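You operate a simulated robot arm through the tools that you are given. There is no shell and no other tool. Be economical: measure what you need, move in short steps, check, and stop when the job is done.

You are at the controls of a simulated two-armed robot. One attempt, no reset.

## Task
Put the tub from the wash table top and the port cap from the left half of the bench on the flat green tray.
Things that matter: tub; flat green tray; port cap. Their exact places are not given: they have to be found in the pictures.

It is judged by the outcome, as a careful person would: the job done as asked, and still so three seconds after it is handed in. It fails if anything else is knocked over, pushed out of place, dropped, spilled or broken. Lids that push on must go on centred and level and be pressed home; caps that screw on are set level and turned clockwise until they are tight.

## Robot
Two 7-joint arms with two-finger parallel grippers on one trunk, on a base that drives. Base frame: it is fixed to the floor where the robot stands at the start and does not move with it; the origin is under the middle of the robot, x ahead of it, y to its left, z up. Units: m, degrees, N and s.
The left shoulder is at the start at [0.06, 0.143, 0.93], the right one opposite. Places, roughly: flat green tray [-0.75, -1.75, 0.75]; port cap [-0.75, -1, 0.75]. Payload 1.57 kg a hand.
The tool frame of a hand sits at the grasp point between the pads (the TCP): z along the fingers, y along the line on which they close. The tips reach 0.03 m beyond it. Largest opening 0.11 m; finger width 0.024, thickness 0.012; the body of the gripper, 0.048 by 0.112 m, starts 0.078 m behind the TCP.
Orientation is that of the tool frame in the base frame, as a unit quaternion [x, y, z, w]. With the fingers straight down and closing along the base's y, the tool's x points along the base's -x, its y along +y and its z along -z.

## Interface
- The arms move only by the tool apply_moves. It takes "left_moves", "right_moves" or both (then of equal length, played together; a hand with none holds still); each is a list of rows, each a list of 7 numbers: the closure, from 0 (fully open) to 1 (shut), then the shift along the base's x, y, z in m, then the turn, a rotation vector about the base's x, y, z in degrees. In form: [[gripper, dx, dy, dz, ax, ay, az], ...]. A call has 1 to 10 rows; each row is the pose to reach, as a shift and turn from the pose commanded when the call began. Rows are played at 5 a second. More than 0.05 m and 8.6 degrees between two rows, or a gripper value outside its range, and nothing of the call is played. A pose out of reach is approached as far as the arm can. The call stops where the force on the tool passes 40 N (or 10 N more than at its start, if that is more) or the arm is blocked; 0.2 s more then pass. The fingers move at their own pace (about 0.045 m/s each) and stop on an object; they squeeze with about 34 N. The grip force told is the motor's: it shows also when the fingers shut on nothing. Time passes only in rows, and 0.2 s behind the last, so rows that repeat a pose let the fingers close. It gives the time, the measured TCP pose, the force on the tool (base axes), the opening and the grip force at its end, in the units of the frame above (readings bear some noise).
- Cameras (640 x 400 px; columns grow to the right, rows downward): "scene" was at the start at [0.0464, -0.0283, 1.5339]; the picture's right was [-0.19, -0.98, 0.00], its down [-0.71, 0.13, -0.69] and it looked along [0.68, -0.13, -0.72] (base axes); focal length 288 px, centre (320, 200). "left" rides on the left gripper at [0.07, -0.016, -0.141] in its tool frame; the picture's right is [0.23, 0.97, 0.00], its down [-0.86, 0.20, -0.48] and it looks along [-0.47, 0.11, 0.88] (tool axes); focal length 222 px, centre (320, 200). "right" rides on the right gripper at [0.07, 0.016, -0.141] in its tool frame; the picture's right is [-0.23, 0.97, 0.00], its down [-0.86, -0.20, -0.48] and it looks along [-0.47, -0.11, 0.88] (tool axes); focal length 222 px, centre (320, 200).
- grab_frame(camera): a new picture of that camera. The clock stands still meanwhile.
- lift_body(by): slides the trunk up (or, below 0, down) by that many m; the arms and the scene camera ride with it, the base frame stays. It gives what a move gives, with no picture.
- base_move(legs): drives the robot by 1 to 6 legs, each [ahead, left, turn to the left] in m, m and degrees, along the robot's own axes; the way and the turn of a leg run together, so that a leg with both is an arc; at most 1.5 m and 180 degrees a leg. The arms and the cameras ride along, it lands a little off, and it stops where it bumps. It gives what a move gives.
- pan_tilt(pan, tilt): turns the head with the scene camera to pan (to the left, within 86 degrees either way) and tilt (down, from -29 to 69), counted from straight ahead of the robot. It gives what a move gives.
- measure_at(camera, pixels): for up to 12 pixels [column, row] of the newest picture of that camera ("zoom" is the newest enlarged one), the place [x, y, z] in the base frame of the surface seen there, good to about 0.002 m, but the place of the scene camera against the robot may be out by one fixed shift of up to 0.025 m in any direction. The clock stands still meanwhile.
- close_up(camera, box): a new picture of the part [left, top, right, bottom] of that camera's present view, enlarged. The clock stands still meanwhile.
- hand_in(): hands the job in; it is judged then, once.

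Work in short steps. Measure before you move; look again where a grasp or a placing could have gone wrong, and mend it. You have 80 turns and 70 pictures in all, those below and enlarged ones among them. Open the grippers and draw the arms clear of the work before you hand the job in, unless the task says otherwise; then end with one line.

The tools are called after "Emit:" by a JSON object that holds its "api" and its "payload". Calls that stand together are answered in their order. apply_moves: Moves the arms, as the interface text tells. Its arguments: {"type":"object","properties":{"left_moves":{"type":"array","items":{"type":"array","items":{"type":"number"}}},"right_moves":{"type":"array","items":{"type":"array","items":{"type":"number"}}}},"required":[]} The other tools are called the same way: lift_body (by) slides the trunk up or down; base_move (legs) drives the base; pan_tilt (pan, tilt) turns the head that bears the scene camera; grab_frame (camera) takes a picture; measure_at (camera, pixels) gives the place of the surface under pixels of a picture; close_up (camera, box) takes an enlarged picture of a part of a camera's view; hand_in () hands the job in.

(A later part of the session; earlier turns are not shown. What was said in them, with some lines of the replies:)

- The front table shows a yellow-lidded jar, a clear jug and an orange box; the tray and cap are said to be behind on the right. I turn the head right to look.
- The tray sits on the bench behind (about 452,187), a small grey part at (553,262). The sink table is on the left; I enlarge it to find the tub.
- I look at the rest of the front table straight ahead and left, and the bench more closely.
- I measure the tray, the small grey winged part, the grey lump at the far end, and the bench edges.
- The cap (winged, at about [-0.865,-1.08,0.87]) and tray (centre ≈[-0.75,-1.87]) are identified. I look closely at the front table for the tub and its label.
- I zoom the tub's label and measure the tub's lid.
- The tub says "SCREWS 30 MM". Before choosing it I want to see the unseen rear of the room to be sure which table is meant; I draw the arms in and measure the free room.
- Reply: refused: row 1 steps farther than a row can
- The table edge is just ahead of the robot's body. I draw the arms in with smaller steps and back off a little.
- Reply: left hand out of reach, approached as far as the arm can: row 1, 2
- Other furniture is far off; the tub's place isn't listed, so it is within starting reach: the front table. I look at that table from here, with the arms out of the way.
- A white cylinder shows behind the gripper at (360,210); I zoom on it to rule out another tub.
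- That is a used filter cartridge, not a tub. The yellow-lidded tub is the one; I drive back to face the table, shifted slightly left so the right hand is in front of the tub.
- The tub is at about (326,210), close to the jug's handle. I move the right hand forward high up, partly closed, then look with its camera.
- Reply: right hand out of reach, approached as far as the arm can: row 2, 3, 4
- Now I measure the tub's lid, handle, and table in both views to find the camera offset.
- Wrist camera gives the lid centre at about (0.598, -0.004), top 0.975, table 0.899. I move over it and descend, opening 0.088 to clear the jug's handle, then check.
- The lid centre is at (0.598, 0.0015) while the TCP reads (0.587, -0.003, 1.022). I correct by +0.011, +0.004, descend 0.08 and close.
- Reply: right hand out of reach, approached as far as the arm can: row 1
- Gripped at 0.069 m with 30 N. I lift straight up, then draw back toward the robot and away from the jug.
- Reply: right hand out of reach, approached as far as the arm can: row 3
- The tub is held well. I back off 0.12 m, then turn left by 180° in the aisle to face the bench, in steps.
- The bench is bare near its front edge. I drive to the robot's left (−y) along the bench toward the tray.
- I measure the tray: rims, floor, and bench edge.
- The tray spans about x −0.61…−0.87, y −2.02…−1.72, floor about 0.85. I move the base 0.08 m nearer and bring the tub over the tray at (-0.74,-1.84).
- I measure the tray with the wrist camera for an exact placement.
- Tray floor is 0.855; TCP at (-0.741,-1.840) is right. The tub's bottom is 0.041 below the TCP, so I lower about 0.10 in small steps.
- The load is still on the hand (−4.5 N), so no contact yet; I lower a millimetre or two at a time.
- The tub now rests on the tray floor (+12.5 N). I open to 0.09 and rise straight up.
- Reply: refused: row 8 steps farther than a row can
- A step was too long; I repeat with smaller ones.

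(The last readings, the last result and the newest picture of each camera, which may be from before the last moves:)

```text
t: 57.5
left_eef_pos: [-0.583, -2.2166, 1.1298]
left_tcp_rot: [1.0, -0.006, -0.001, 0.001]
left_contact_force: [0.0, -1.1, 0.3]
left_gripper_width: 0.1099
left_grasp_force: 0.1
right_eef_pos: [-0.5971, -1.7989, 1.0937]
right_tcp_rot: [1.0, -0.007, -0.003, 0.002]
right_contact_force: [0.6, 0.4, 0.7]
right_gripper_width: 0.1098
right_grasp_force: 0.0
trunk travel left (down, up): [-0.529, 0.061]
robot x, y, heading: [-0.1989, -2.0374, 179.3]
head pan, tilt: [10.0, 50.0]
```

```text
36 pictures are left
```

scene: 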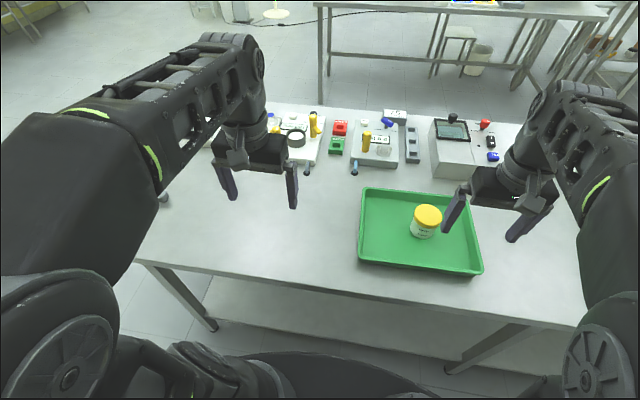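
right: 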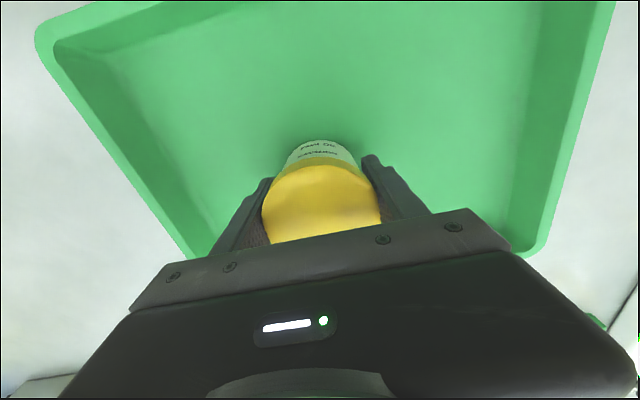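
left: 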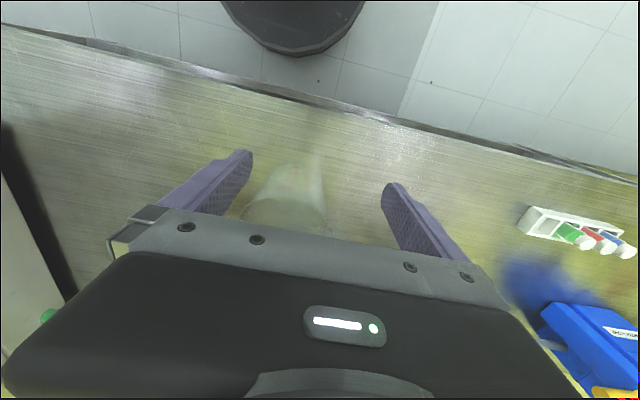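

The tub stands in the tray at (427,220). Now I drive right (+y) 0.76 m to bring the cap ahead of the right hand.

Emit:
{"api": "base_move", "payload": {"legs": [[0, -0.76, 0]]}}

Emit:
{"api": "pan_tilt", "payload": {"pan": -10, "tilt": 50}}

Emit:
{"api": "grab_frame", "payload": {"camera": "scene"}}

Emit:
{"api": "grab_frame", "payload": {"camera": "right"}}

```text
t: 61.6
left_eef_pos: [-0.5712, -1.4598, 1.1298]
left_tcp_rot: [1.0, -0.012, -0.002, 0.0]
left_contact_force: [-0.5, 0.1, -0.2]
left_gripper_width: 0.1104
left_grasp_force: 0.1
right_eef_pos: [-0.5817, -1.0406, 1.0942]
right_tcp_rot: [1.0, -0.014, -0.003, 0.003]
right_contact_force: [-0.8, 0.3, -1.0]
right_gripper_width: 0.1101
right_grasp_force: 0.0
trunk travel left (down, up): [-0.529, 0.061]
robot x, y, heading: [-0.1805, -1.2812, 178.4]
head pan, tilt: [10.0, 50.0]
```

```text
t: 62.5
left_eef_pos: [-0.571, -1.4609, 1.1301]
left_tcp_rot: [1.0, -0.013, -0.001, -0.002]
left_contact_force: [-0.5, -0.1, -0.2]
left_gripper_width: 0.1101
left_grasp_force: 0.1
right_eef_pos: [-0.5814, -1.0427, 1.0941]
right_tcp_rot: [1.0, -0.013, -0.003, 0.003]
right_contact_force: [-0.4, -0.6, 0.0]
right_gripper_width: 0.1102
right_grasp_force: 0.1
trunk travel left (down, up): [-0.529, 0.061]
robot x, y, heading: [-0.1831, -1.2848, 178.5]
head pan, tilt: [-10.0, 50.0]
```

```text
35 pictures are left
```

scene: 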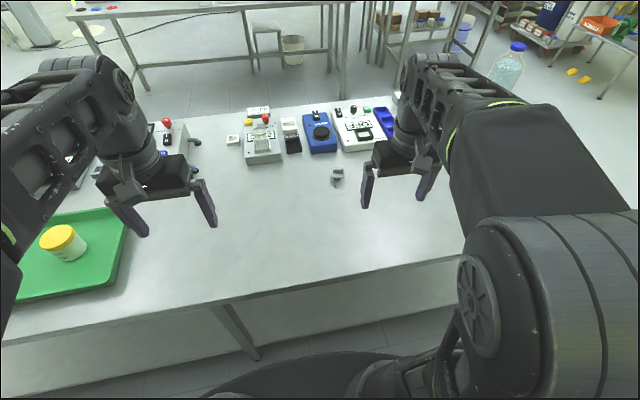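

```text
34 pictures are left
```

right: 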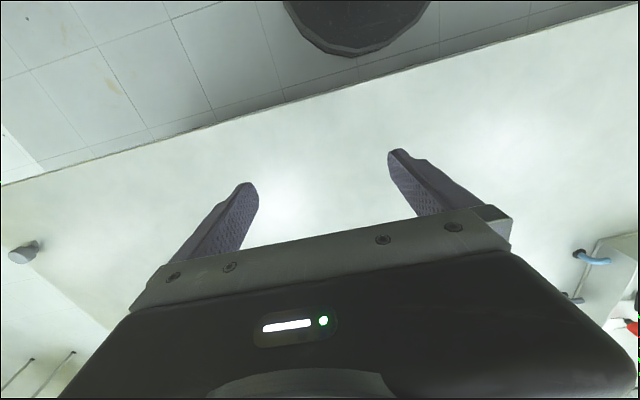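

I enlarge the cap at (338,175) and measure both it and the grey thing at (25,252) in the wrist view.

Emit:
{"api": "close_up", "payload": {"camera": "scene", "box": [298, 150, 378, 200]}}

Emit:
{"api": "measure_at", "payload": {"camera": "zoom", "pixels": [[310, 160], [320, 200], [280, 250], [330, 240], [260, 320], [220, 200], [380, 300]]}}

Emit:
{"api": "measure_at", "payload": {"camera": "right", "pixels": [[22, 255], [36, 245], [80, 230]]}}

Emit:
{"api": "close_up", "payload": {"camera": "right", "box": [0, 200, 120, 300]}}

```text
8.00 times, centred on (338, 175) of scene
```

zoom: 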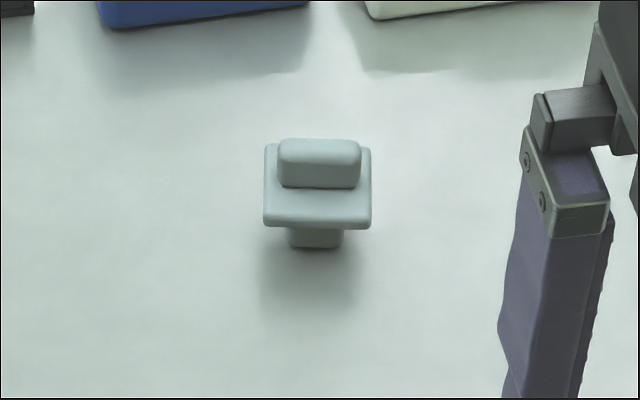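

```text
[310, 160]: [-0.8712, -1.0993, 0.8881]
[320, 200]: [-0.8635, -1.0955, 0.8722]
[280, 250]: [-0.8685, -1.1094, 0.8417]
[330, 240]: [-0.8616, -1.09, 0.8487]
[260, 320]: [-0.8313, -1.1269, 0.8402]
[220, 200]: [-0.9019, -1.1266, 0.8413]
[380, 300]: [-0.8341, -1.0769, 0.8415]
```

```text
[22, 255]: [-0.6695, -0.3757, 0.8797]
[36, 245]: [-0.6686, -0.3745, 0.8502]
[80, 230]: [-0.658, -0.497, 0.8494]
```

```text
4.00 times, centred on (60, 250) of right
```

zoom: 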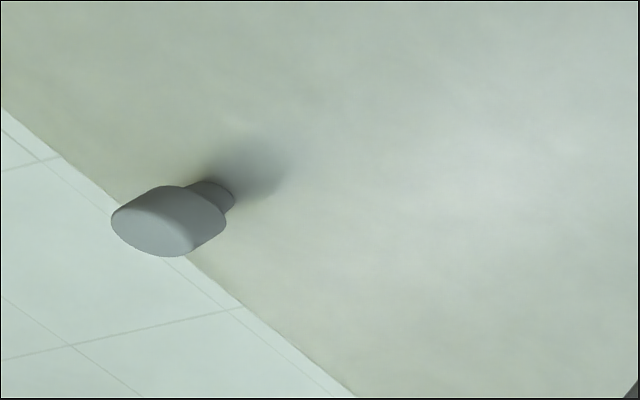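

The winged cap fits the given place, so it's the one. It's near the reach limit, so I measure how much room the base has before the bench's lower shelf.

Emit:
{"api": "measure_at", "payload": {"camera": "scene", "pixels": [[330, 353], [330, 345], [330, 325], [300, 335], [300, 325], [330, 300], [330, 280], [290, 355], [370, 353]]}}

```text
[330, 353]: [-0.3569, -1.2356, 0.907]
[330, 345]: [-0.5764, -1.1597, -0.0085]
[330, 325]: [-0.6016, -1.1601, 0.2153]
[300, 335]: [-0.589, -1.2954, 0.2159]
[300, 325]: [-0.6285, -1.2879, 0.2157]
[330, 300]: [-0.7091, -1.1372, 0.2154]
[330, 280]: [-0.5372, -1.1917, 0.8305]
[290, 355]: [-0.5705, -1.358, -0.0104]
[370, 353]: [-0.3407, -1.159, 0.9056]
```

There is ample room (body front x≈−0.36, bench edge −0.54). I move 0.05 m nearer and bring the right hand over the cap at (-0.866,-1.103).

Emit:
{"api": "base_move", "payload": {"legs": [[0.05, 0, 1.5]]}}

Emit:
{"api": "apply_moves", "payload": {"right_moves": [[0.3, -0.04, -0.01, -0.02, 0, 0, 0], [0.3, -0.08, -0.02, -0.04, 0, 0, 0], [0.3, -0.12, -0.03, -0.06, 0, 0, 0], [0.3, -0.16, -0.04, -0.08, 0, 0, 0], [0.3, -0.2, -0.055, -0.1, 0, 0, 0], [0.3, -0.22, -0.06, -0.1, 0, 0, 0]]}}

Emit:
{"api": "grab_frame", "payload": {"camera": "right"}}

```text
t: 63.4
left_eef_pos: [-0.6191, -1.4671, 1.129]
left_tcp_rot: [1.0, 0.0, 0.0, -0.001]
left_contact_force: [0.3, -0.5, -0.3]
left_gripper_width: 0.11
left_grasp_force: 0.0
right_eef_pos: [-0.6406, -1.051, 1.0926]
right_tcp_rot: [1.0, 0.0, -0.001, 0.002]
right_contact_force: [-0.3, -0.5, 0.6]
right_gripper_width: 0.1099
right_grasp_force: 0.1
trunk travel left (down, up): [-0.529, 0.061]
robot x, y, heading: [-0.2371, -1.2836, -180.0]
head pan, tilt: [-10.0, 50.0]
```

```text
t: 64.8
left_eef_pos: [-0.6176, -1.4683, 1.1283]
left_tcp_rot: [1.0, 0.0, -0.002, 0.001]
left_contact_force: [0.2, 0.7, 0.2]
left_gripper_width: 0.1099
left_grasp_force: 0.0
right_eef_pos: [-0.8223, -1.1222, 0.9927]
right_tcp_rot: [1.0, -0.001, -0.003, 0.002]
right_contact_force: [-0.4, -0.1, 0.5]
right_gripper_width: 0.0773
right_grasp_force: 0.0
right hand out of reach, approached as far as the arm can: row 5, 6
trunk travel left (down, up): [-0.529, 0.061]
robot x, y, heading: [-0.2343, -1.2808, -180.2]
head pan, tilt: [-10.0, 50.0]
```

```text
31 pictures are left
```

right: 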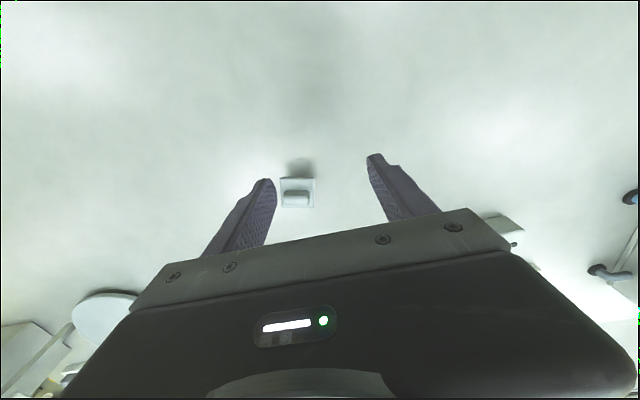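

The hand stopped at x −0.822, short of reach at this height. I measure the cap in the wrist view.

Emit:
{"api": "measure_at", "payload": {"camera": "right", "pixels": [[297, 196], [284, 184], [312, 181], [313, 204], [283, 205], [297, 183], [340, 150]]}}

Emit:
{"api": "close_up", "payload": {"camera": "right", "box": [240, 140, 400, 240]}}

```text
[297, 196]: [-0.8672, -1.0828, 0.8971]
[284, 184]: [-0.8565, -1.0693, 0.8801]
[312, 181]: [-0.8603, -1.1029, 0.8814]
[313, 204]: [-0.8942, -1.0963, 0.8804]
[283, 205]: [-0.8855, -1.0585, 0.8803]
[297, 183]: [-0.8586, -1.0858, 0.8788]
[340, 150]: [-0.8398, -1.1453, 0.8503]
```

```text
4.00 times, centred on (320, 190) of right
```

zoom: 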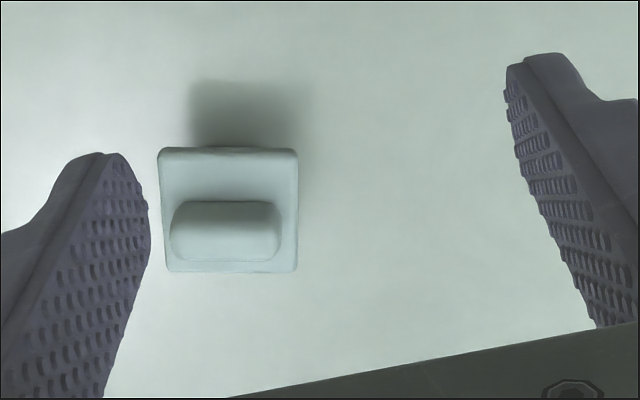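

The plate's centre is (-0.874,-1.082), turned about 8°. I move the base another 0.05 m forward (still clear of the edge), then align above the cap.

Emit:
{"api": "base_move", "payload": {"legs": [[0.05, 0, 0]]}}

```text
t: 65.7
left_eef_pos: [-0.6686, -1.4684, 1.1284]
left_tcp_rot: [1.0, 0.0, 0.001, 0.0]
left_contact_force: [-0.8, -0.1, -0.3]
left_gripper_width: 0.1099
left_grasp_force: 0.1
right_eef_pos: [-0.8731, -1.1209, 0.991]
right_tcp_rot: [1.0, 0.0, -0.003, 0.001]
right_contact_force: [0.2, 0.0, -0.6]
right_gripper_width: 0.0769
right_grasp_force: 0.0
trunk travel left (down, up): [-0.529, 0.061]
robot x, y, heading: [-0.2832, -1.2803, 180.1]
head pan, tilt: [-10.0, 50.0]
```

TCP is at (-0.873,-1.121,0.991); I shift +0.039 in y, turn −8° about z, lower a bit, and look.

Emit:
{"api": "apply_moves", "payload": {"right_moves": [[0.3, 0, 0.02, -0.02, 0, 0, -4], [0.3, 0, 0.039, -0.04, 0, 0, -8], [0.3, 0, 0.039, -0.04, 0, 0, -8]]}}

Emit:
{"api": "close_up", "payload": {"camera": "right", "box": [200, 120, 440, 270]}}

```text
t: 66.5
left_eef_pos: [-0.667, -1.4688, 1.129]
left_tcp_rot: [1.0, 0.0, -0.001, 0.0]
left_contact_force: [0.6, -0.1, -1.0]
left_gripper_width: 0.1099
left_grasp_force: 0.1
right_eef_pos: [-0.8579, -1.0895, 0.9522]
right_tcp_rot: [0.998, -0.07, -0.005, 0.001]
right_contact_force: [-0.2, 0.0, 0.2]
right_gripper_width: 0.0772
right_grasp_force: 0.0
right hand out of reach, approached as far as the arm can: row 1, 2, 3
trunk travel left (down, up): [-0.529, 0.061]
robot x, y, heading: [-0.2894, -1.2823, 179.9]
head pan, tilt: [-10.0, 50.0]
```

```text
2.67 times, centred on (320, 195) of right
```

zoom: 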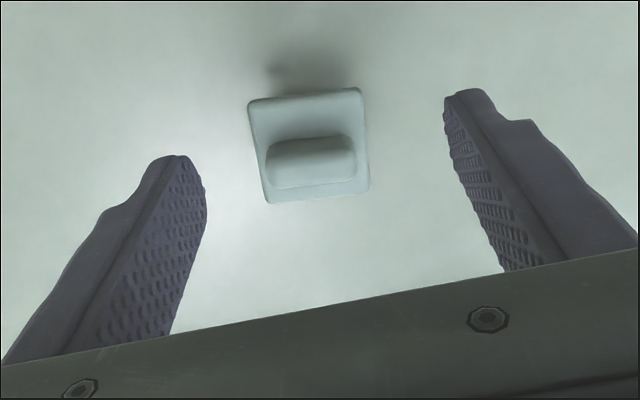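

I measure the plate again from here.

Emit:
{"api": "measure_at", "payload": {"camera": "zoom", "pixels": [[253, 106], [357, 93], [366, 188], [272, 198], [312, 155], [310, 108]]}}

```text
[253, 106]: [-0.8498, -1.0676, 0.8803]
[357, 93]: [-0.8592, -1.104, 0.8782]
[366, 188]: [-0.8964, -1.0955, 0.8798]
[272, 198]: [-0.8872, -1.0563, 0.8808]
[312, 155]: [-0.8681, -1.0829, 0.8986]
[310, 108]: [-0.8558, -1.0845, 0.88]
```

The plate is centred at (-0.873,-1.081), turned about 14°. The arm is some 15 mm short; raising the trunk brings the shoulder level with the wrist and adds reach, so I lift it by 0.055 and then lower the hand.

Emit:
{"api": "lift_body", "payload": {"by": 0.055}}

Emit:
{"api": "apply_moves", "payload": {"right_moves": [[0.3, -0.003, 0.004, -0.04, 0, 0, -3], [0.3, -0.008, 0.008, -0.07, 0, 0, -6], [0.3, -0.015, 0.0085, -0.07, 0, 0, -6], [0.3, -0.015, 0.0085, -0.07, 0, 0, -6]]}}

Emit:
{"api": "close_up", "payload": {"camera": "right", "box": [200, 120, 440, 270]}}

```text
t: 67.5
left_eef_pos: [-0.6681, -1.468, 1.1827]
left_tcp_rot: [1.0, 0.0, -0.001, 0.0]
left_contact_force: [-0.4, 0.4, 0.5]
left_gripper_width: 0.1101
left_grasp_force: 0.1
right_eef_pos: [-0.858, -1.0899, 1.0073]
right_tcp_rot: [0.997, -0.071, -0.005, 0.0]
right_contact_force: [-0.1, 0.3, -0.3]
right_gripper_width: 0.077
right_grasp_force: 0.1
trunk travel left (down, up): [-0.584, 0.006]
robot x, y, heading: [-0.2851, -1.281, 179.9]
head pan, tilt: [-10.0, 50.0]
```

```text
t: 68.5
left_eef_pos: [-0.6668, -1.4684, 1.1838]
left_tcp_rot: [1.0, 0.0, -0.001, -0.001]
left_contact_force: [0.0, 0.2, 0.0]
left_gripper_width: 0.1101
left_grasp_force: 0.0
right_eef_pos: [-0.8676, -1.1207, 0.9606]
right_tcp_rot: [0.993, -0.121, -0.007, 0.001]
right_contact_force: [-0.2, 0.7, 0.8]
right_gripper_width: 0.0771
right_grasp_force: 0.1
right hand out of reach, approached as far as the arm can: row 1, 2, 3, 4
trunk travel left (down, up): [-0.584, 0.006]
robot x, y, heading: [-0.2834, -1.282, 179.6]
head pan, tilt: [-10.0, 50.0]
```

```text
2.67 times, centred on (320, 195) of right
```

zoom: 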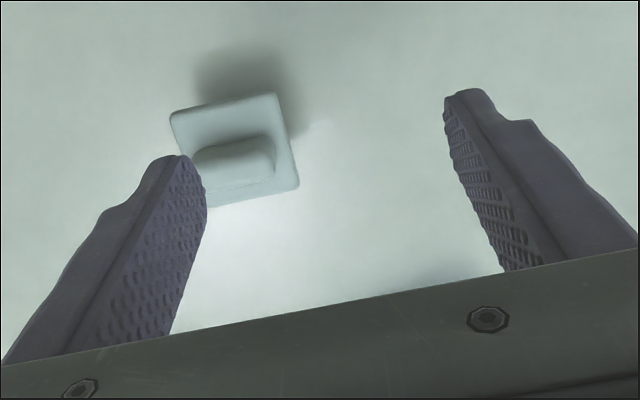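

The stretch at this height fails and drifts sideways. I'll undo the yaw, draw back 5 cm, descend in front of the cap, and slide in low with the fingers straddling it.

Emit:
{"api": "apply_moves", "payload": {"right_moves": [[0.1, 0.03, 0.01, 0.01, 0, 0, 5], [0.1, 0.06, 0.025, 0.01, 0, 0, 10], [0.1, 0.075, 0.04, 0, 0, 0, 13], [0.1, 0.075, 0.04, -0.03, 0, 0, 13], [0.1, 0.075, 0.04, -0.06, 0, 0, 13], [0.1, 0.075, 0.04, -0.06, 0, 0, 13]]}}

Emit:
{"api": "grab_frame", "payload": {"camera": "right"}}

```text
t: 69.9
left_eef_pos: [-0.6677, -1.4683, 1.185]
left_tcp_rot: [1.0, -0.001, -0.001, 0.0]
left_contact_force: [0.6, -0.3, 0.9]
left_gripper_width: 0.11
left_grasp_force: 0.0
right_eef_pos: [-0.7974, -1.0789, 0.8991]
right_tcp_rot: [1.0, -0.01, -0.006, 0.001]
right_contact_force: [0.2, 0.6, 0.2]
right_gripper_width: 0.0989
right_grasp_force: 0.0
trunk travel left (down, up): [-0.584, 0.006]
robot x, y, heading: [-0.2838, -1.2822, 179.8]
head pan, tilt: [-10.0, 50.0]
```

```text
27 pictures are left
```

right: 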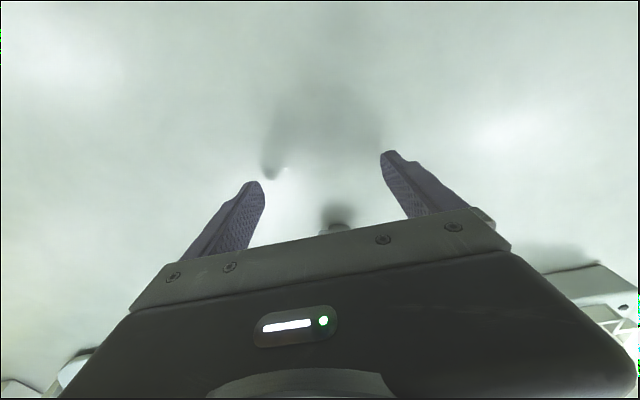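

The cap shows at (335,226), between the fingers. I slide in along −x in small steps, part way first.

Emit:
{"api": "apply_moves", "payload": {"right_moves": [[0.1, -0.015, 0, -0.005, 0, 0, 0], [0.1, -0.03, -0.001, -0.009, 0, 0, 0], [0.1, -0.045, -0.002, -0.011, 0, 0, 0]]}}

Emit:
{"api": "grab_frame", "payload": {"camera": "right"}}

```text
t: 70.7
left_eef_pos: [-0.6676, -1.4686, 1.185]
left_tcp_rot: [1.0, 0.0, -0.001, -0.001]
left_contact_force: [0.7, 0.1, 0.5]
left_gripper_width: 0.1099
left_grasp_force: 0.0
right_eef_pos: [-0.8267, -1.0801, 0.8895]
right_tcp_rot: [1.0, -0.01, -0.006, 0.001]
right_contact_force: [0.0, 1.0, 0.5]
right_gripper_width: 0.0989
right_grasp_force: 0.1
right hand out of reach, approached as far as the arm can: row 3
trunk travel left (down, up): [-0.584, 0.006]
robot x, y, heading: [-0.2813, -1.2832, 180.0]
head pan, tilt: [-10.0, 50.0]
```

```text
26 pictures are left
```

right: 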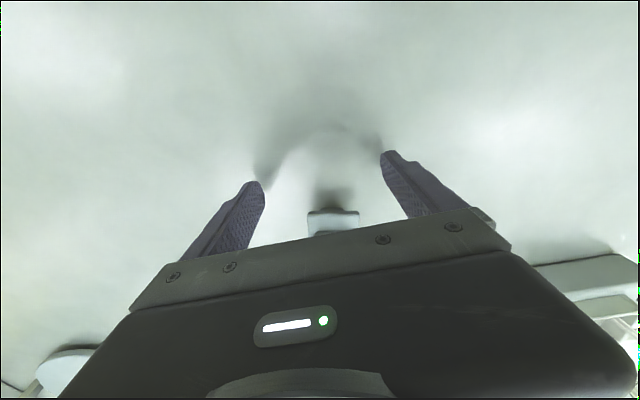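

The arm runs out at x −0.827; comparing readings, reach is better with the hand higher relative to the trunk, so raising the trunk was wrong. I withdraw and raise the hand, lower the trunk 0.11, and move the base 0.04 m nearer.

Emit:
{"api": "apply_moves", "payload": {"right_moves": [[0.1, 0.035, 0, 0.01, 0, 0, 0], [0.1, 0.065, 0, 0.04, 0, 0, 0], [0.1, 0.08, 0, 0.085, 0, 0, 0], [0.1, 0.08, 0, 0.13, 0, 0, 0], [0.1, 0.08, 0, 0.16, 0, 0, 0], [0.1, 0.08, 0, 0.16, 0, 0, 0]]}}

Emit:
{"api": "lift_body", "payload": {"by": -0.11}}

Emit:
{"api": "base_move", "payload": {"legs": [[0.04, 0, 0]]}}

Emit:
{"api": "grab_frame", "payload": {"camera": "right"}}

```text
t: 72.1
left_eef_pos: [-0.6679, -1.4679, 1.1836]
left_tcp_rot: [1.0, 0.0, -0.001, 0.0]
left_contact_force: [-0.5, 0.3, 0.1]
left_gripper_width: 0.1101
left_grasp_force: 0.0
right_eef_pos: [-0.7435, -1.0835, 1.0537]
right_tcp_rot: [1.0, -0.009, -0.005, 0.001]
right_contact_force: [-0.2, -0.5, 0.2]
right_gripper_width: 0.0992
right_grasp_force: 0.1
trunk travel left (down, up): [-0.584, 0.006]
robot x, y, heading: [-0.2807, -1.2871, 180.0]
head pan, tilt: [-10.0, 50.0]
```

```text
t: 73.5
left_eef_pos: [-0.667, -1.4687, 1.0746]
left_tcp_rot: [1.0, 0.001, -0.001, 0.0]
left_contact_force: [0.4, -0.3, -0.7]
left_gripper_width: 0.1101
left_grasp_force: 0.0
right_eef_pos: [-0.7423, -1.0831, 0.9432]
right_tcp_rot: [1.0, -0.01, -0.005, 0.002]
right_contact_force: [0.3, 0.3, -0.2]
right_gripper_width: 0.099
right_grasp_force: 0.1
trunk travel left (down, up): [-0.474, 0.116]
robot x, y, heading: [-0.2822, -1.2792, 180.1]
head pan, tilt: [-10.0, 50.0]
```

```text
t: 74.4
left_eef_pos: [-0.6724, -1.4684, 1.0739]
left_tcp_rot: [1.0, 0.001, -0.003, 0.0]
left_contact_force: [0.7, -0.4, -0.4]
left_gripper_width: 0.1099
left_grasp_force: 0.0
right_eef_pos: [-0.7467, -1.0831, 0.9426]
right_tcp_rot: [1.0, -0.01, -0.004, 0.002]
right_contact_force: [1.0, 0.6, -0.1]
right_gripper_width: 0.0991
right_grasp_force: 0.1
trunk travel left (down, up): [-0.474, 0.116]
robot x, y, heading: [-0.2868, -1.282, 180.0]
head pan, tilt: [-10.0, 50.0]
stopped in leg 1: the robot was blocked; the commanded pose is now the measured one
```

```text
25 pictures are left
```

right: 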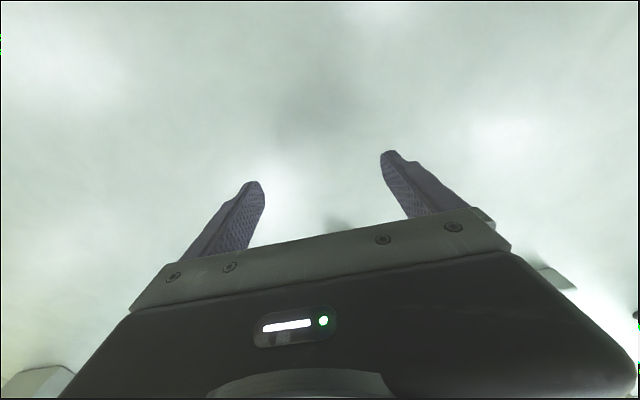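

The base touched the bench, so I ease back 1 cm. Instead I tilt the hand 12° so the fingers point forward, which gains reach, and go down in front of the cap.

Emit:
{"api": "base_move", "payload": {"legs": [[-0.01, 0, 0]]}}

Emit:
{"api": "apply_moves", "payload": {"right_moves": [[0.1, -0.01, 0.001, 0, 0, 6, 0], [0.1, -0.025, 0.001, -0.01, 0, 12, 0], [0.1, -0.045, 0.001, -0.035, 0, 12, 0], [0.1, -0.065, 0.001, -0.05, 0, 12, 0], [0.1, -0.075, 0.001, -0.053, 0, 12, 0]]}}

Emit:
{"api": "grab_frame", "payload": {"camera": "right"}}

```text
t: 75.1
left_eef_pos: [-0.6602, -1.4687, 1.0746]
left_tcp_rot: [1.0, 0.0, -0.001, 0.0]
left_contact_force: [-0.5, 0.4, 1.2]
left_gripper_width: 0.1101
left_grasp_force: 0.1
right_eef_pos: [-0.736, -1.0834, 0.9449]
right_tcp_rot: [1.0, -0.01, -0.005, 0.001]
right_contact_force: [0.6, -0.2, 0.2]
right_gripper_width: 0.0992
right_grasp_force: 0.1
trunk travel left (down, up): [-0.474, 0.116]
robot x, y, heading: [-0.2774, -1.282, 179.9]
head pan, tilt: [-10.0, 50.0]
```

```text
t: 76.3
left_eef_pos: [-0.662, -1.4693, 1.0739]
left_tcp_rot: [1.0, 0.0, -0.001, 0.0]
left_contact_force: [0.0, 0.0, 1.1]
left_gripper_width: 0.1102
left_grasp_force: 0.1
right_eef_pos: [-0.8119, -1.082, 0.8911]
right_tcp_rot: [0.994, -0.009, -0.11, 0.002]
right_contact_force: [0.6, -0.8, 0.6]
right_gripper_width: 0.0991
right_grasp_force: 0.1
trunk travel left (down, up): [-0.474, 0.116]
robot x, y, heading: [-0.2751, -1.2828, 179.9]
head pan, tilt: [-10.0, 50.0]
```

```text
24 pictures are left
```

right: 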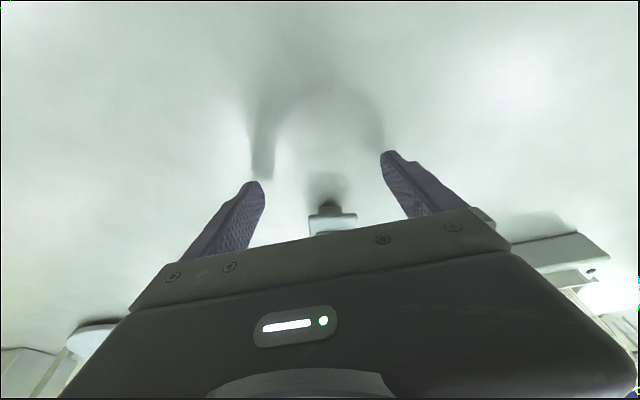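

The tilt is right and the cap is at (332,218) between the fingers. I slide on by 0.058 m.

Emit:
{"api": "apply_moves", "payload": {"right_moves": [[0.1, -0.015, 0, -0.001, 0, 0, 0], [0.1, -0.03, 0, -0.002, 0, 0, 0], [0.1, -0.045, 0, -0.003, 0, 0, 0], [0.1, -0.058, 0, -0.003, 0, 0, 0], [0.1, -0.058, 0, -0.003, 0, 0, 0]]}}

Emit:
{"api": "grab_frame", "payload": {"camera": "right"}}

Emit:
{"api": "close_up", "payload": {"camera": "scene", "box": [280, 120, 440, 220]}}

```text
t: 77.5
left_eef_pos: [-0.6607, -1.4684, 1.0731]
left_tcp_rot: [1.0, 0.0, -0.001, 0.001]
left_contact_force: [0.1, 0.4, 1.0]
left_gripper_width: 0.11
left_grasp_force: 0.0
right_eef_pos: [-0.8695, -1.0824, 0.8871]
right_tcp_rot: [0.994, -0.009, -0.11, 0.002]
right_contact_force: [-0.2, -0.2, 0.1]
right_gripper_width: 0.0991
right_grasp_force: 0.0
trunk travel left (down, up): [-0.474, 0.116]
robot x, y, heading: [-0.276, -1.2837, 180.1]
head pan, tilt: [-10.0, 50.0]
```

```text
23 pictures are left
```

right: 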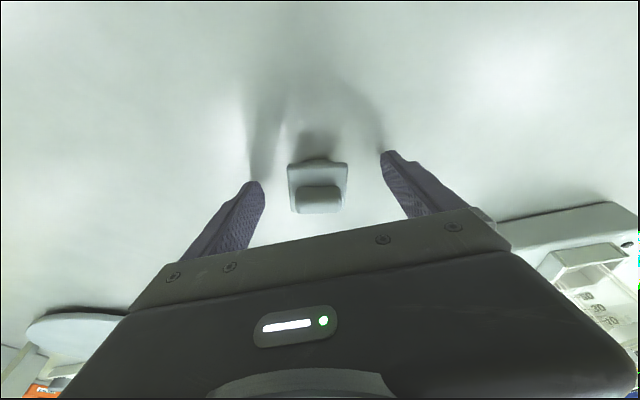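

```text
4.00 times, centred on (360, 170) of scene
```

zoom: 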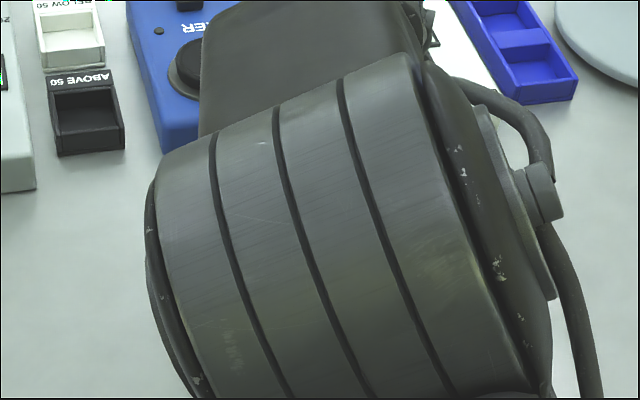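

The hand is in place, the cap between the pads. I close.

Emit:
{"api": "apply_moves", "payload": {"right_moves": [[0.4, 0, 0, 0, 0, 0, 0], [0.7, 0, 0, 0, 0, 0, 0], [1, 0, 0, 0, 0, 0, 0], [1, 0, 0, 0, 0, 0, 0], [1, 0, 0, 0, 0, 0, 0]]}}

Emit:
{"api": "grab_frame", "payload": {"camera": "right"}}

```text
t: 78.7
left_eef_pos: [-0.6609, -1.4682, 1.0734]
left_tcp_rot: [1.0, 0.0, -0.001, 0.0]
left_contact_force: [0.1, 0.1, 0.9]
left_gripper_width: 0.1099
left_grasp_force: 0.0
right_eef_pos: [-0.8691, -1.0827, 0.8869]
right_tcp_rot: [0.994, -0.01, -0.11, 0.002]
right_contact_force: [0.8, 0.1, 1.4]
right_gripper_width: 0.0429
right_grasp_force: 26.7
trunk travel left (down, up): [-0.474, 0.116]
robot x, y, heading: [-0.2732, -1.2818, 180.2]
head pan, tilt: [-10.0, 50.0]
```

```text
21 pictures are left
```

right: 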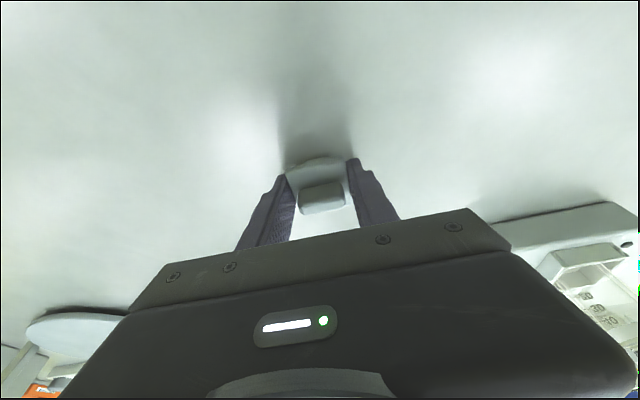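

Held at 0.043 m with 27 N. I wait a moment, then lift and draw back.

Emit:
{"api": "apply_moves", "payload": {"right_moves": [[1, 0, 0, 0, 0, 0, 0], [1, 0, 0, 0.01, 0, 0, 0], [1, 0.005, 0, 0.03, 0, 0, 0], [1, 0.02, 0, 0.055, 0, 0, 0], [1, 0.05, 0, 0.08, 0, 0, 0], [1, 0.085, 0, 0.1, 0, 0, 0], [1, 0.12, 0, 0.12, 0, 0, 0], [1, 0.155, 0, 0.14, 0, 0, 0]]}}

Emit:
{"api": "grab_frame", "payload": {"camera": "right"}}

```text
t: 80.5
left_eef_pos: [-0.6606, -1.4687, 1.0737]
left_tcp_rot: [1.0, 0.0, -0.002, 0.001]
left_contact_force: [0.0, 0.0, -0.3]
left_gripper_width: 0.11
left_grasp_force: 0.2
right_eef_pos: [-0.7125, -1.082, 1.0276]
right_tcp_rot: [0.994, -0.01, -0.109, 0.002]
right_contact_force: [-0.6, 0.6, -0.4]
right_gripper_width: 0.043
right_grasp_force: 33.6
trunk travel left (down, up): [-0.474, 0.116]
robot x, y, heading: [-0.275, -1.283, 179.8]
head pan, tilt: [-10.0, 50.0]
```

```text
20 pictures are left
```

right: 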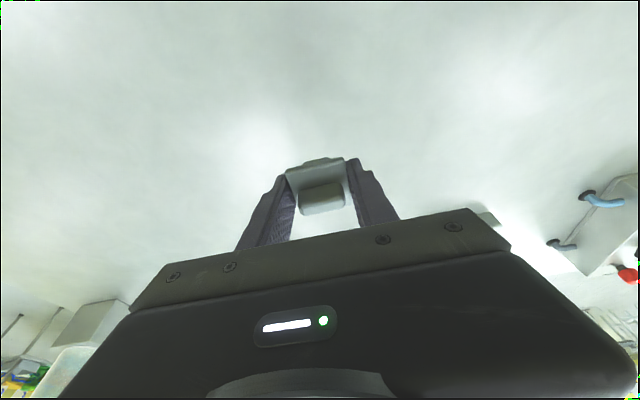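

The cap is held. I raise the trunk back by 0.055, back off 0.08, and drive left 0.853 m to the tray.

Emit:
{"api": "lift_body", "payload": {"by": 0.055}}

Emit:
{"api": "base_move", "payload": {"legs": [[-0.08, 0, 0], [0, 0.853, 0]]}}

Emit:
{"api": "pan_tilt", "payload": {"pan": 5, "tilt": 50}}

Emit:
{"api": "grab_frame", "payload": {"camera": "scene"}}

Emit:
{"api": "grab_frame", "payload": {"camera": "right"}}

```text
t: 81.5
left_eef_pos: [-0.6607, -1.4677, 1.1291]
left_tcp_rot: [1.0, -0.001, -0.002, 0.0]
left_contact_force: [1.2, 0.7, 0.2]
left_gripper_width: 0.1101
left_grasp_force: 0.1
right_eef_pos: [-0.7147, -1.0836, 1.0819]
right_tcp_rot: [0.994, -0.009, -0.11, 0.003]
right_contact_force: [-0.8, 0.4, -0.4]
right_gripper_width: 0.0431
right_grasp_force: 34.4
trunk travel left (down, up): [-0.529, 0.061]
robot x, y, heading: [-0.2767, -1.2844, 180.3]
head pan, tilt: [-10.0, 50.0]
```

```text
t: 86.7
left_eef_pos: [-0.5657, -2.3372, 1.1285]
left_tcp_rot: [1.0, 0.012, 0.0, 0.0]
left_contact_force: [-0.2, -0.9, -0.5]
left_gripper_width: 0.1099
left_grasp_force: 0.0
right_eef_pos: [-0.6287, -1.9553, 1.0823]
right_tcp_rot: [0.994, 0.003, -0.11, 0.003]
right_contact_force: [0.2, -0.1, -0.6]
right_gripper_width: 0.0429
right_grasp_force: 33.9
trunk travel left (down, up): [-0.529, 0.061]
robot x, y, heading: [-0.1869, -2.144, -178.5]
head pan, tilt: [-10.0, 50.0]
```

```text
t: 87.5
left_eef_pos: [-0.5647, -2.3379, 1.1294]
left_tcp_rot: [1.0, 0.012, -0.001, 0.0]
left_contact_force: [0.4, 0.6, -0.1]
left_gripper_width: 0.1102
left_grasp_force: 0.0
right_eef_pos: [-0.6277, -1.9532, 1.0813]
right_tcp_rot: [0.994, 0.003, -0.11, 0.004]
right_contact_force: [-0.3, -0.3, -0.2]
right_gripper_width: 0.0427
right_grasp_force: 33.7
trunk travel left (down, up): [-0.529, 0.061]
robot x, y, heading: [-0.1888, -2.139, -178.6]
head pan, tilt: [5.0, 50.0]
```

```text
19 pictures are left
```

scene: 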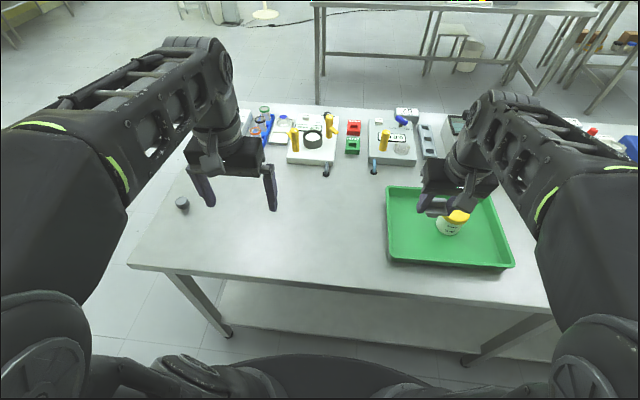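

```text
18 pictures are left
```

right: 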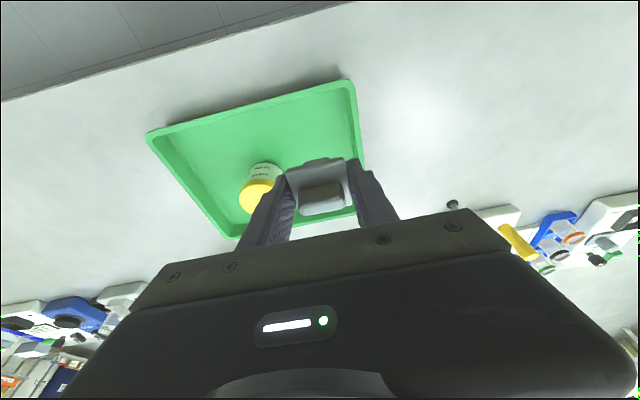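

I enlarge the held cap to judge its attitude.

Emit:
{"api": "close_up", "payload": {"camera": "right", "box": [260, 140, 388, 220]}}

Emit:
{"api": "measure_at", "payload": {"camera": "zoom", "pixels": [[180, 160], [420, 130], [310, 130], [310, 170], [310, 200], [310, 270], [310, 330], [440, 300], [230, 360]]}}

Emit:
{"api": "measure_at", "payload": {"camera": "right", "pixels": [[355, 150], [230, 120], [330, 120], [262, 183], [355, 80], [160, 135], [240, 232]]}}

```text
5.00 times, centred on (324, 180) of right
```

zoom: 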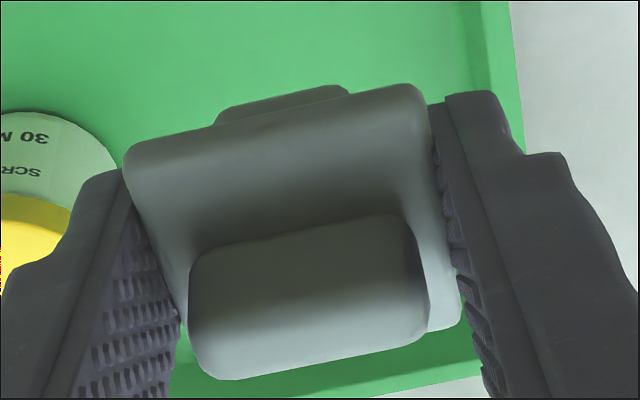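

```text
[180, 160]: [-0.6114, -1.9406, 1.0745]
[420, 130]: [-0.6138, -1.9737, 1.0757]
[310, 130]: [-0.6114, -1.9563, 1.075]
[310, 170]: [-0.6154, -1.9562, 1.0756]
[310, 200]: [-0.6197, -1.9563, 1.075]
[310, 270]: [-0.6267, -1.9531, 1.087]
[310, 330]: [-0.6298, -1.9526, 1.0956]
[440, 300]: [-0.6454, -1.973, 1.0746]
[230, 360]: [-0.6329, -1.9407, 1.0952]
```

```text
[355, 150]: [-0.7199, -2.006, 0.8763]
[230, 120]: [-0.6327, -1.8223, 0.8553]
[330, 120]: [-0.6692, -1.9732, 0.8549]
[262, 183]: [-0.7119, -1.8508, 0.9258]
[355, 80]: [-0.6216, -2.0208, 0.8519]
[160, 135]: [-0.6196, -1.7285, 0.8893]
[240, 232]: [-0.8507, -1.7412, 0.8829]
```

The plate is level (z 1.075 across), so I keep this tilt. I move over (-0.728,-1.937) and descend to just above the tray floor.

Emit:
{"api": "apply_moves", "payload": {"right_moves": [[1, -0.035, 0.006, -0.02, 0, 0, 0], [1, -0.07, 0.012, -0.05, 0, 0, 0], [1, -0.1, 0.016, -0.085, 0, 0, 0], [1, -0.1, 0.016, -0.12, 0, 0, 0], [1, -0.1, 0.016, -0.15, 0, 0, 0], [1, -0.1, 0.016, -0.175, 0, 0, 0], [1, -0.1, 0.016, -0.183, 0, 0, 0], [1, -0.1, 0.016, -0.183, 0, 0, 0]]}}

Emit:
{"api": "grab_frame", "payload": {"camera": "right"}}

```text
t: 89.3
left_eef_pos: [-0.5663, -2.3369, 1.1289]
left_tcp_rot: [1.0, 0.013, 0.0, 0.0]
left_contact_force: [-0.2, -1.1, 0.4]
left_gripper_width: 0.1101
left_grasp_force: 0.1
right_eef_pos: [-0.729, -1.937, 0.9]
right_tcp_rot: [0.994, 0.002, -0.11, 0.004]
right_contact_force: [0.2, -0.1, -1.1]
right_gripper_width: 0.0429
right_grasp_force: 34.5
trunk travel left (down, up): [-0.529, 0.061]
robot x, y, heading: [-0.1838, -2.1415, -178.7]
head pan, tilt: [5.0, 50.0]
```

```text
16 pictures are left
```

right: 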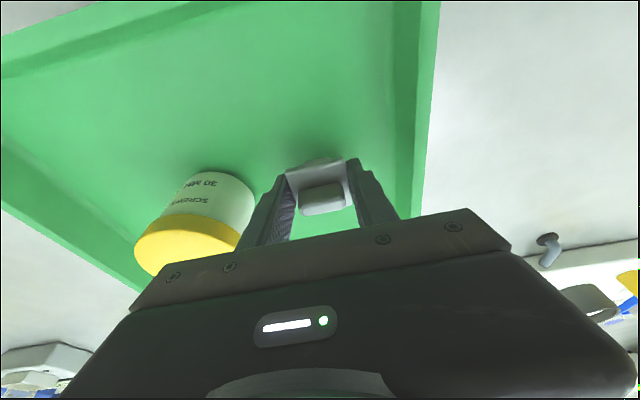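

Clear of the tub by about 3 cm. I lower in 2–3 mm steps until touch.

Emit:
{"api": "apply_moves", "payload": {"right_moves": [[1, 0, 0, -0.003, 0, 0, 0], [1, 0, 0, -0.006, 0, 0, 0], [1, 0, 0, -0.008, 0, 0, 0], [1, 0, 0, -0.0095, 0, 0, 0]]}}

```text
t: 90.3
left_eef_pos: [-0.5646, -2.3389, 1.13]
left_tcp_rot: [1.0, 0.012, -0.001, 0.0]
left_contact_force: [0.2, 0.4, 0.4]
left_gripper_width: 0.1101
left_grasp_force: 0.1
right_eef_pos: [-0.7294, -1.9383, 0.8907]
right_tcp_rot: [0.994, 0.004, -0.111, 0.004]
right_contact_force: [-0.9, -0.9, 13.1]
right_gripper_width: 0.043
right_grasp_force: 34.1
trunk travel left (down, up): [-0.529, 0.061]
robot x, y, heading: [-0.1887, -2.1349, -178.6]
head pan, tilt: [5.0, 50.0]
```

Contact (13 N). I open to about 0.066 and rise straight up.

Emit:
{"api": "apply_moves", "payload": {"right_moves": [[0.6, 0, 0, 0.001, 0, 0, 0], [0.42, 0, 0, 0.001, 0, 0, 0], [0.42, 0, 0, 0.001, 0, 0, 0], [0.42, 0, 0, 0.03, 0, 0, 0], [0.42, 0, 0, 0.07, 0, 0, 0], [0.42, 0, 0, 0.11, 0, 0, 0], [0.42, 0.03, 0, 0.14, 0, 0, 0], [0.3, 0.06, 0, 0.165, 0, -6, 0], [0.2, 0.1, 0, 0.18, 0, -12, 0], [0, 0.13, 0, 0.19, 0, -12, 0]]}}

Emit:
{"api": "grab_frame", "payload": {"camera": "scene"}}

Emit:
{"api": "close_up", "payload": {"camera": "scene", "box": [370, 165, 530, 265]}}

```text
t: 92.5
left_eef_pos: [-0.565, -2.3368, 1.129]
left_tcp_rot: [1.0, 0.012, -0.001, 0.001]
left_contact_force: [-1.0, -0.4, 0.1]
left_gripper_width: 0.1099
left_grasp_force: 0.0
right_eef_pos: [-0.5995, -1.936, 1.0799]
right_tcp_rot: [1.0, 0.003, -0.004, 0.004]
right_contact_force: [-0.1, -1.4, 0.7]
right_gripper_width: 0.1099
right_grasp_force: 0.1
trunk travel left (down, up): [-0.529, 0.061]
robot x, y, heading: [-0.1882, -2.1369, -178.6]
head pan, tilt: [5.0, 50.0]
```

```text
15 pictures are left
```

scene: 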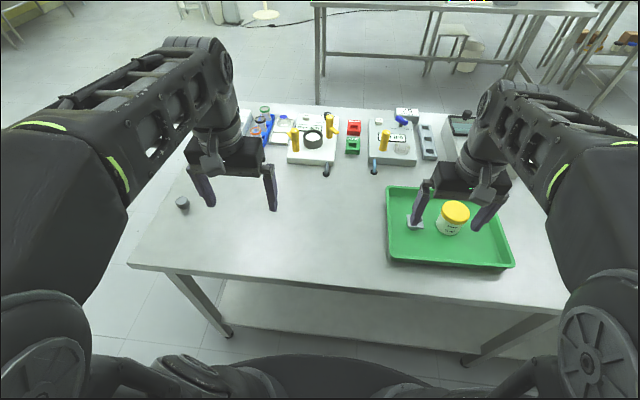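

```text
4.00 times, centred on (450, 215) of scene
```

zoom: 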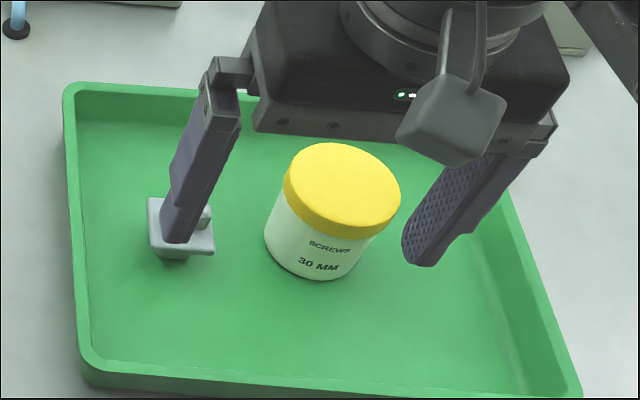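

Both things stand on the tray. I back the base off to draw the arms clear, then take a last look.

Emit:
{"api": "base_move", "payload": {"legs": [[-0.09, 0, 0]]}}

Emit:
{"api": "pan_tilt", "payload": {"pan": -12, "tilt": 40}}

Emit:
{"api": "grab_frame", "payload": {"camera": "scene"}}

```text
t: 93.6
left_eef_pos: [-0.4752, -2.3358, 1.13]
left_tcp_rot: [1.0, 0.013, -0.002, 0.0]
left_contact_force: [0.4, -0.7, 0.1]
left_gripper_width: 0.1102
left_grasp_force: 0.0
right_eef_pos: [-0.5099, -1.9349, 1.0799]
right_tcp_rot: [1.0, 0.004, -0.006, 0.004]
right_contact_force: [0.4, -0.6, 0.5]
right_gripper_width: 0.11
right_grasp_force: 0.0
trunk travel left (down, up): [-0.529, 0.061]
robot x, y, heading: [-0.0964, -2.1385, -178.5]
head pan, tilt: [5.0, 50.0]
```

```text
t: 94.4
left_eef_pos: [-0.4774, -2.3352, 1.1298]
left_tcp_rot: [1.0, 0.014, -0.001, 0.001]
left_contact_force: [0.4, 0.2, 0.1]
left_gripper_width: 0.1101
left_grasp_force: 0.0
right_eef_pos: [-0.512, -1.9341, 1.0799]
right_tcp_rot: [1.0, 0.004, -0.005, 0.005]
right_contact_force: [-0.2, 0.6, -0.5]
right_gripper_width: 0.1099
right_grasp_force: 0.1
trunk travel left (down, up): [-0.529, 0.061]
robot x, y, heading: [-0.0986, -2.1384, -178.4]
head pan, tilt: [-12.0, 40.0]
```

```text
13 pictures are left
```

scene: 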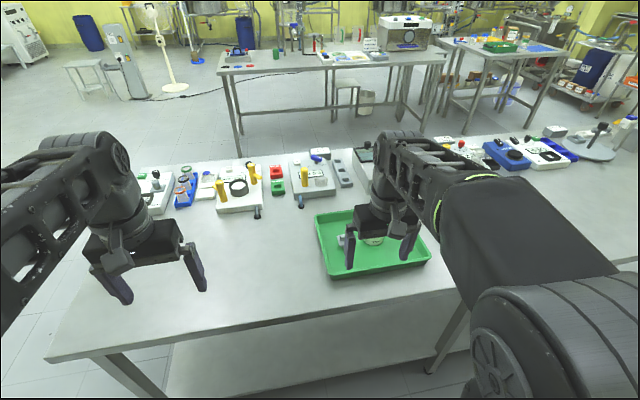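

The tub and cap stand in the tray, the grippers are open and clear, and nothing else on the bench has moved. I hand it in.

Emit:
{"api": "hand_in", "payload": {}}

```text
The job is handed in.
```

The tub from the front table (yellow lid, "SCREWS 30 MM") and the port cap from the bench both stand on the green tray; the grippers are open and clear, and the job is handed in. The base touched the bench once, but nothing looked moved. I chose the winged cap by the place given, as two round stoppers also stand on the bench.
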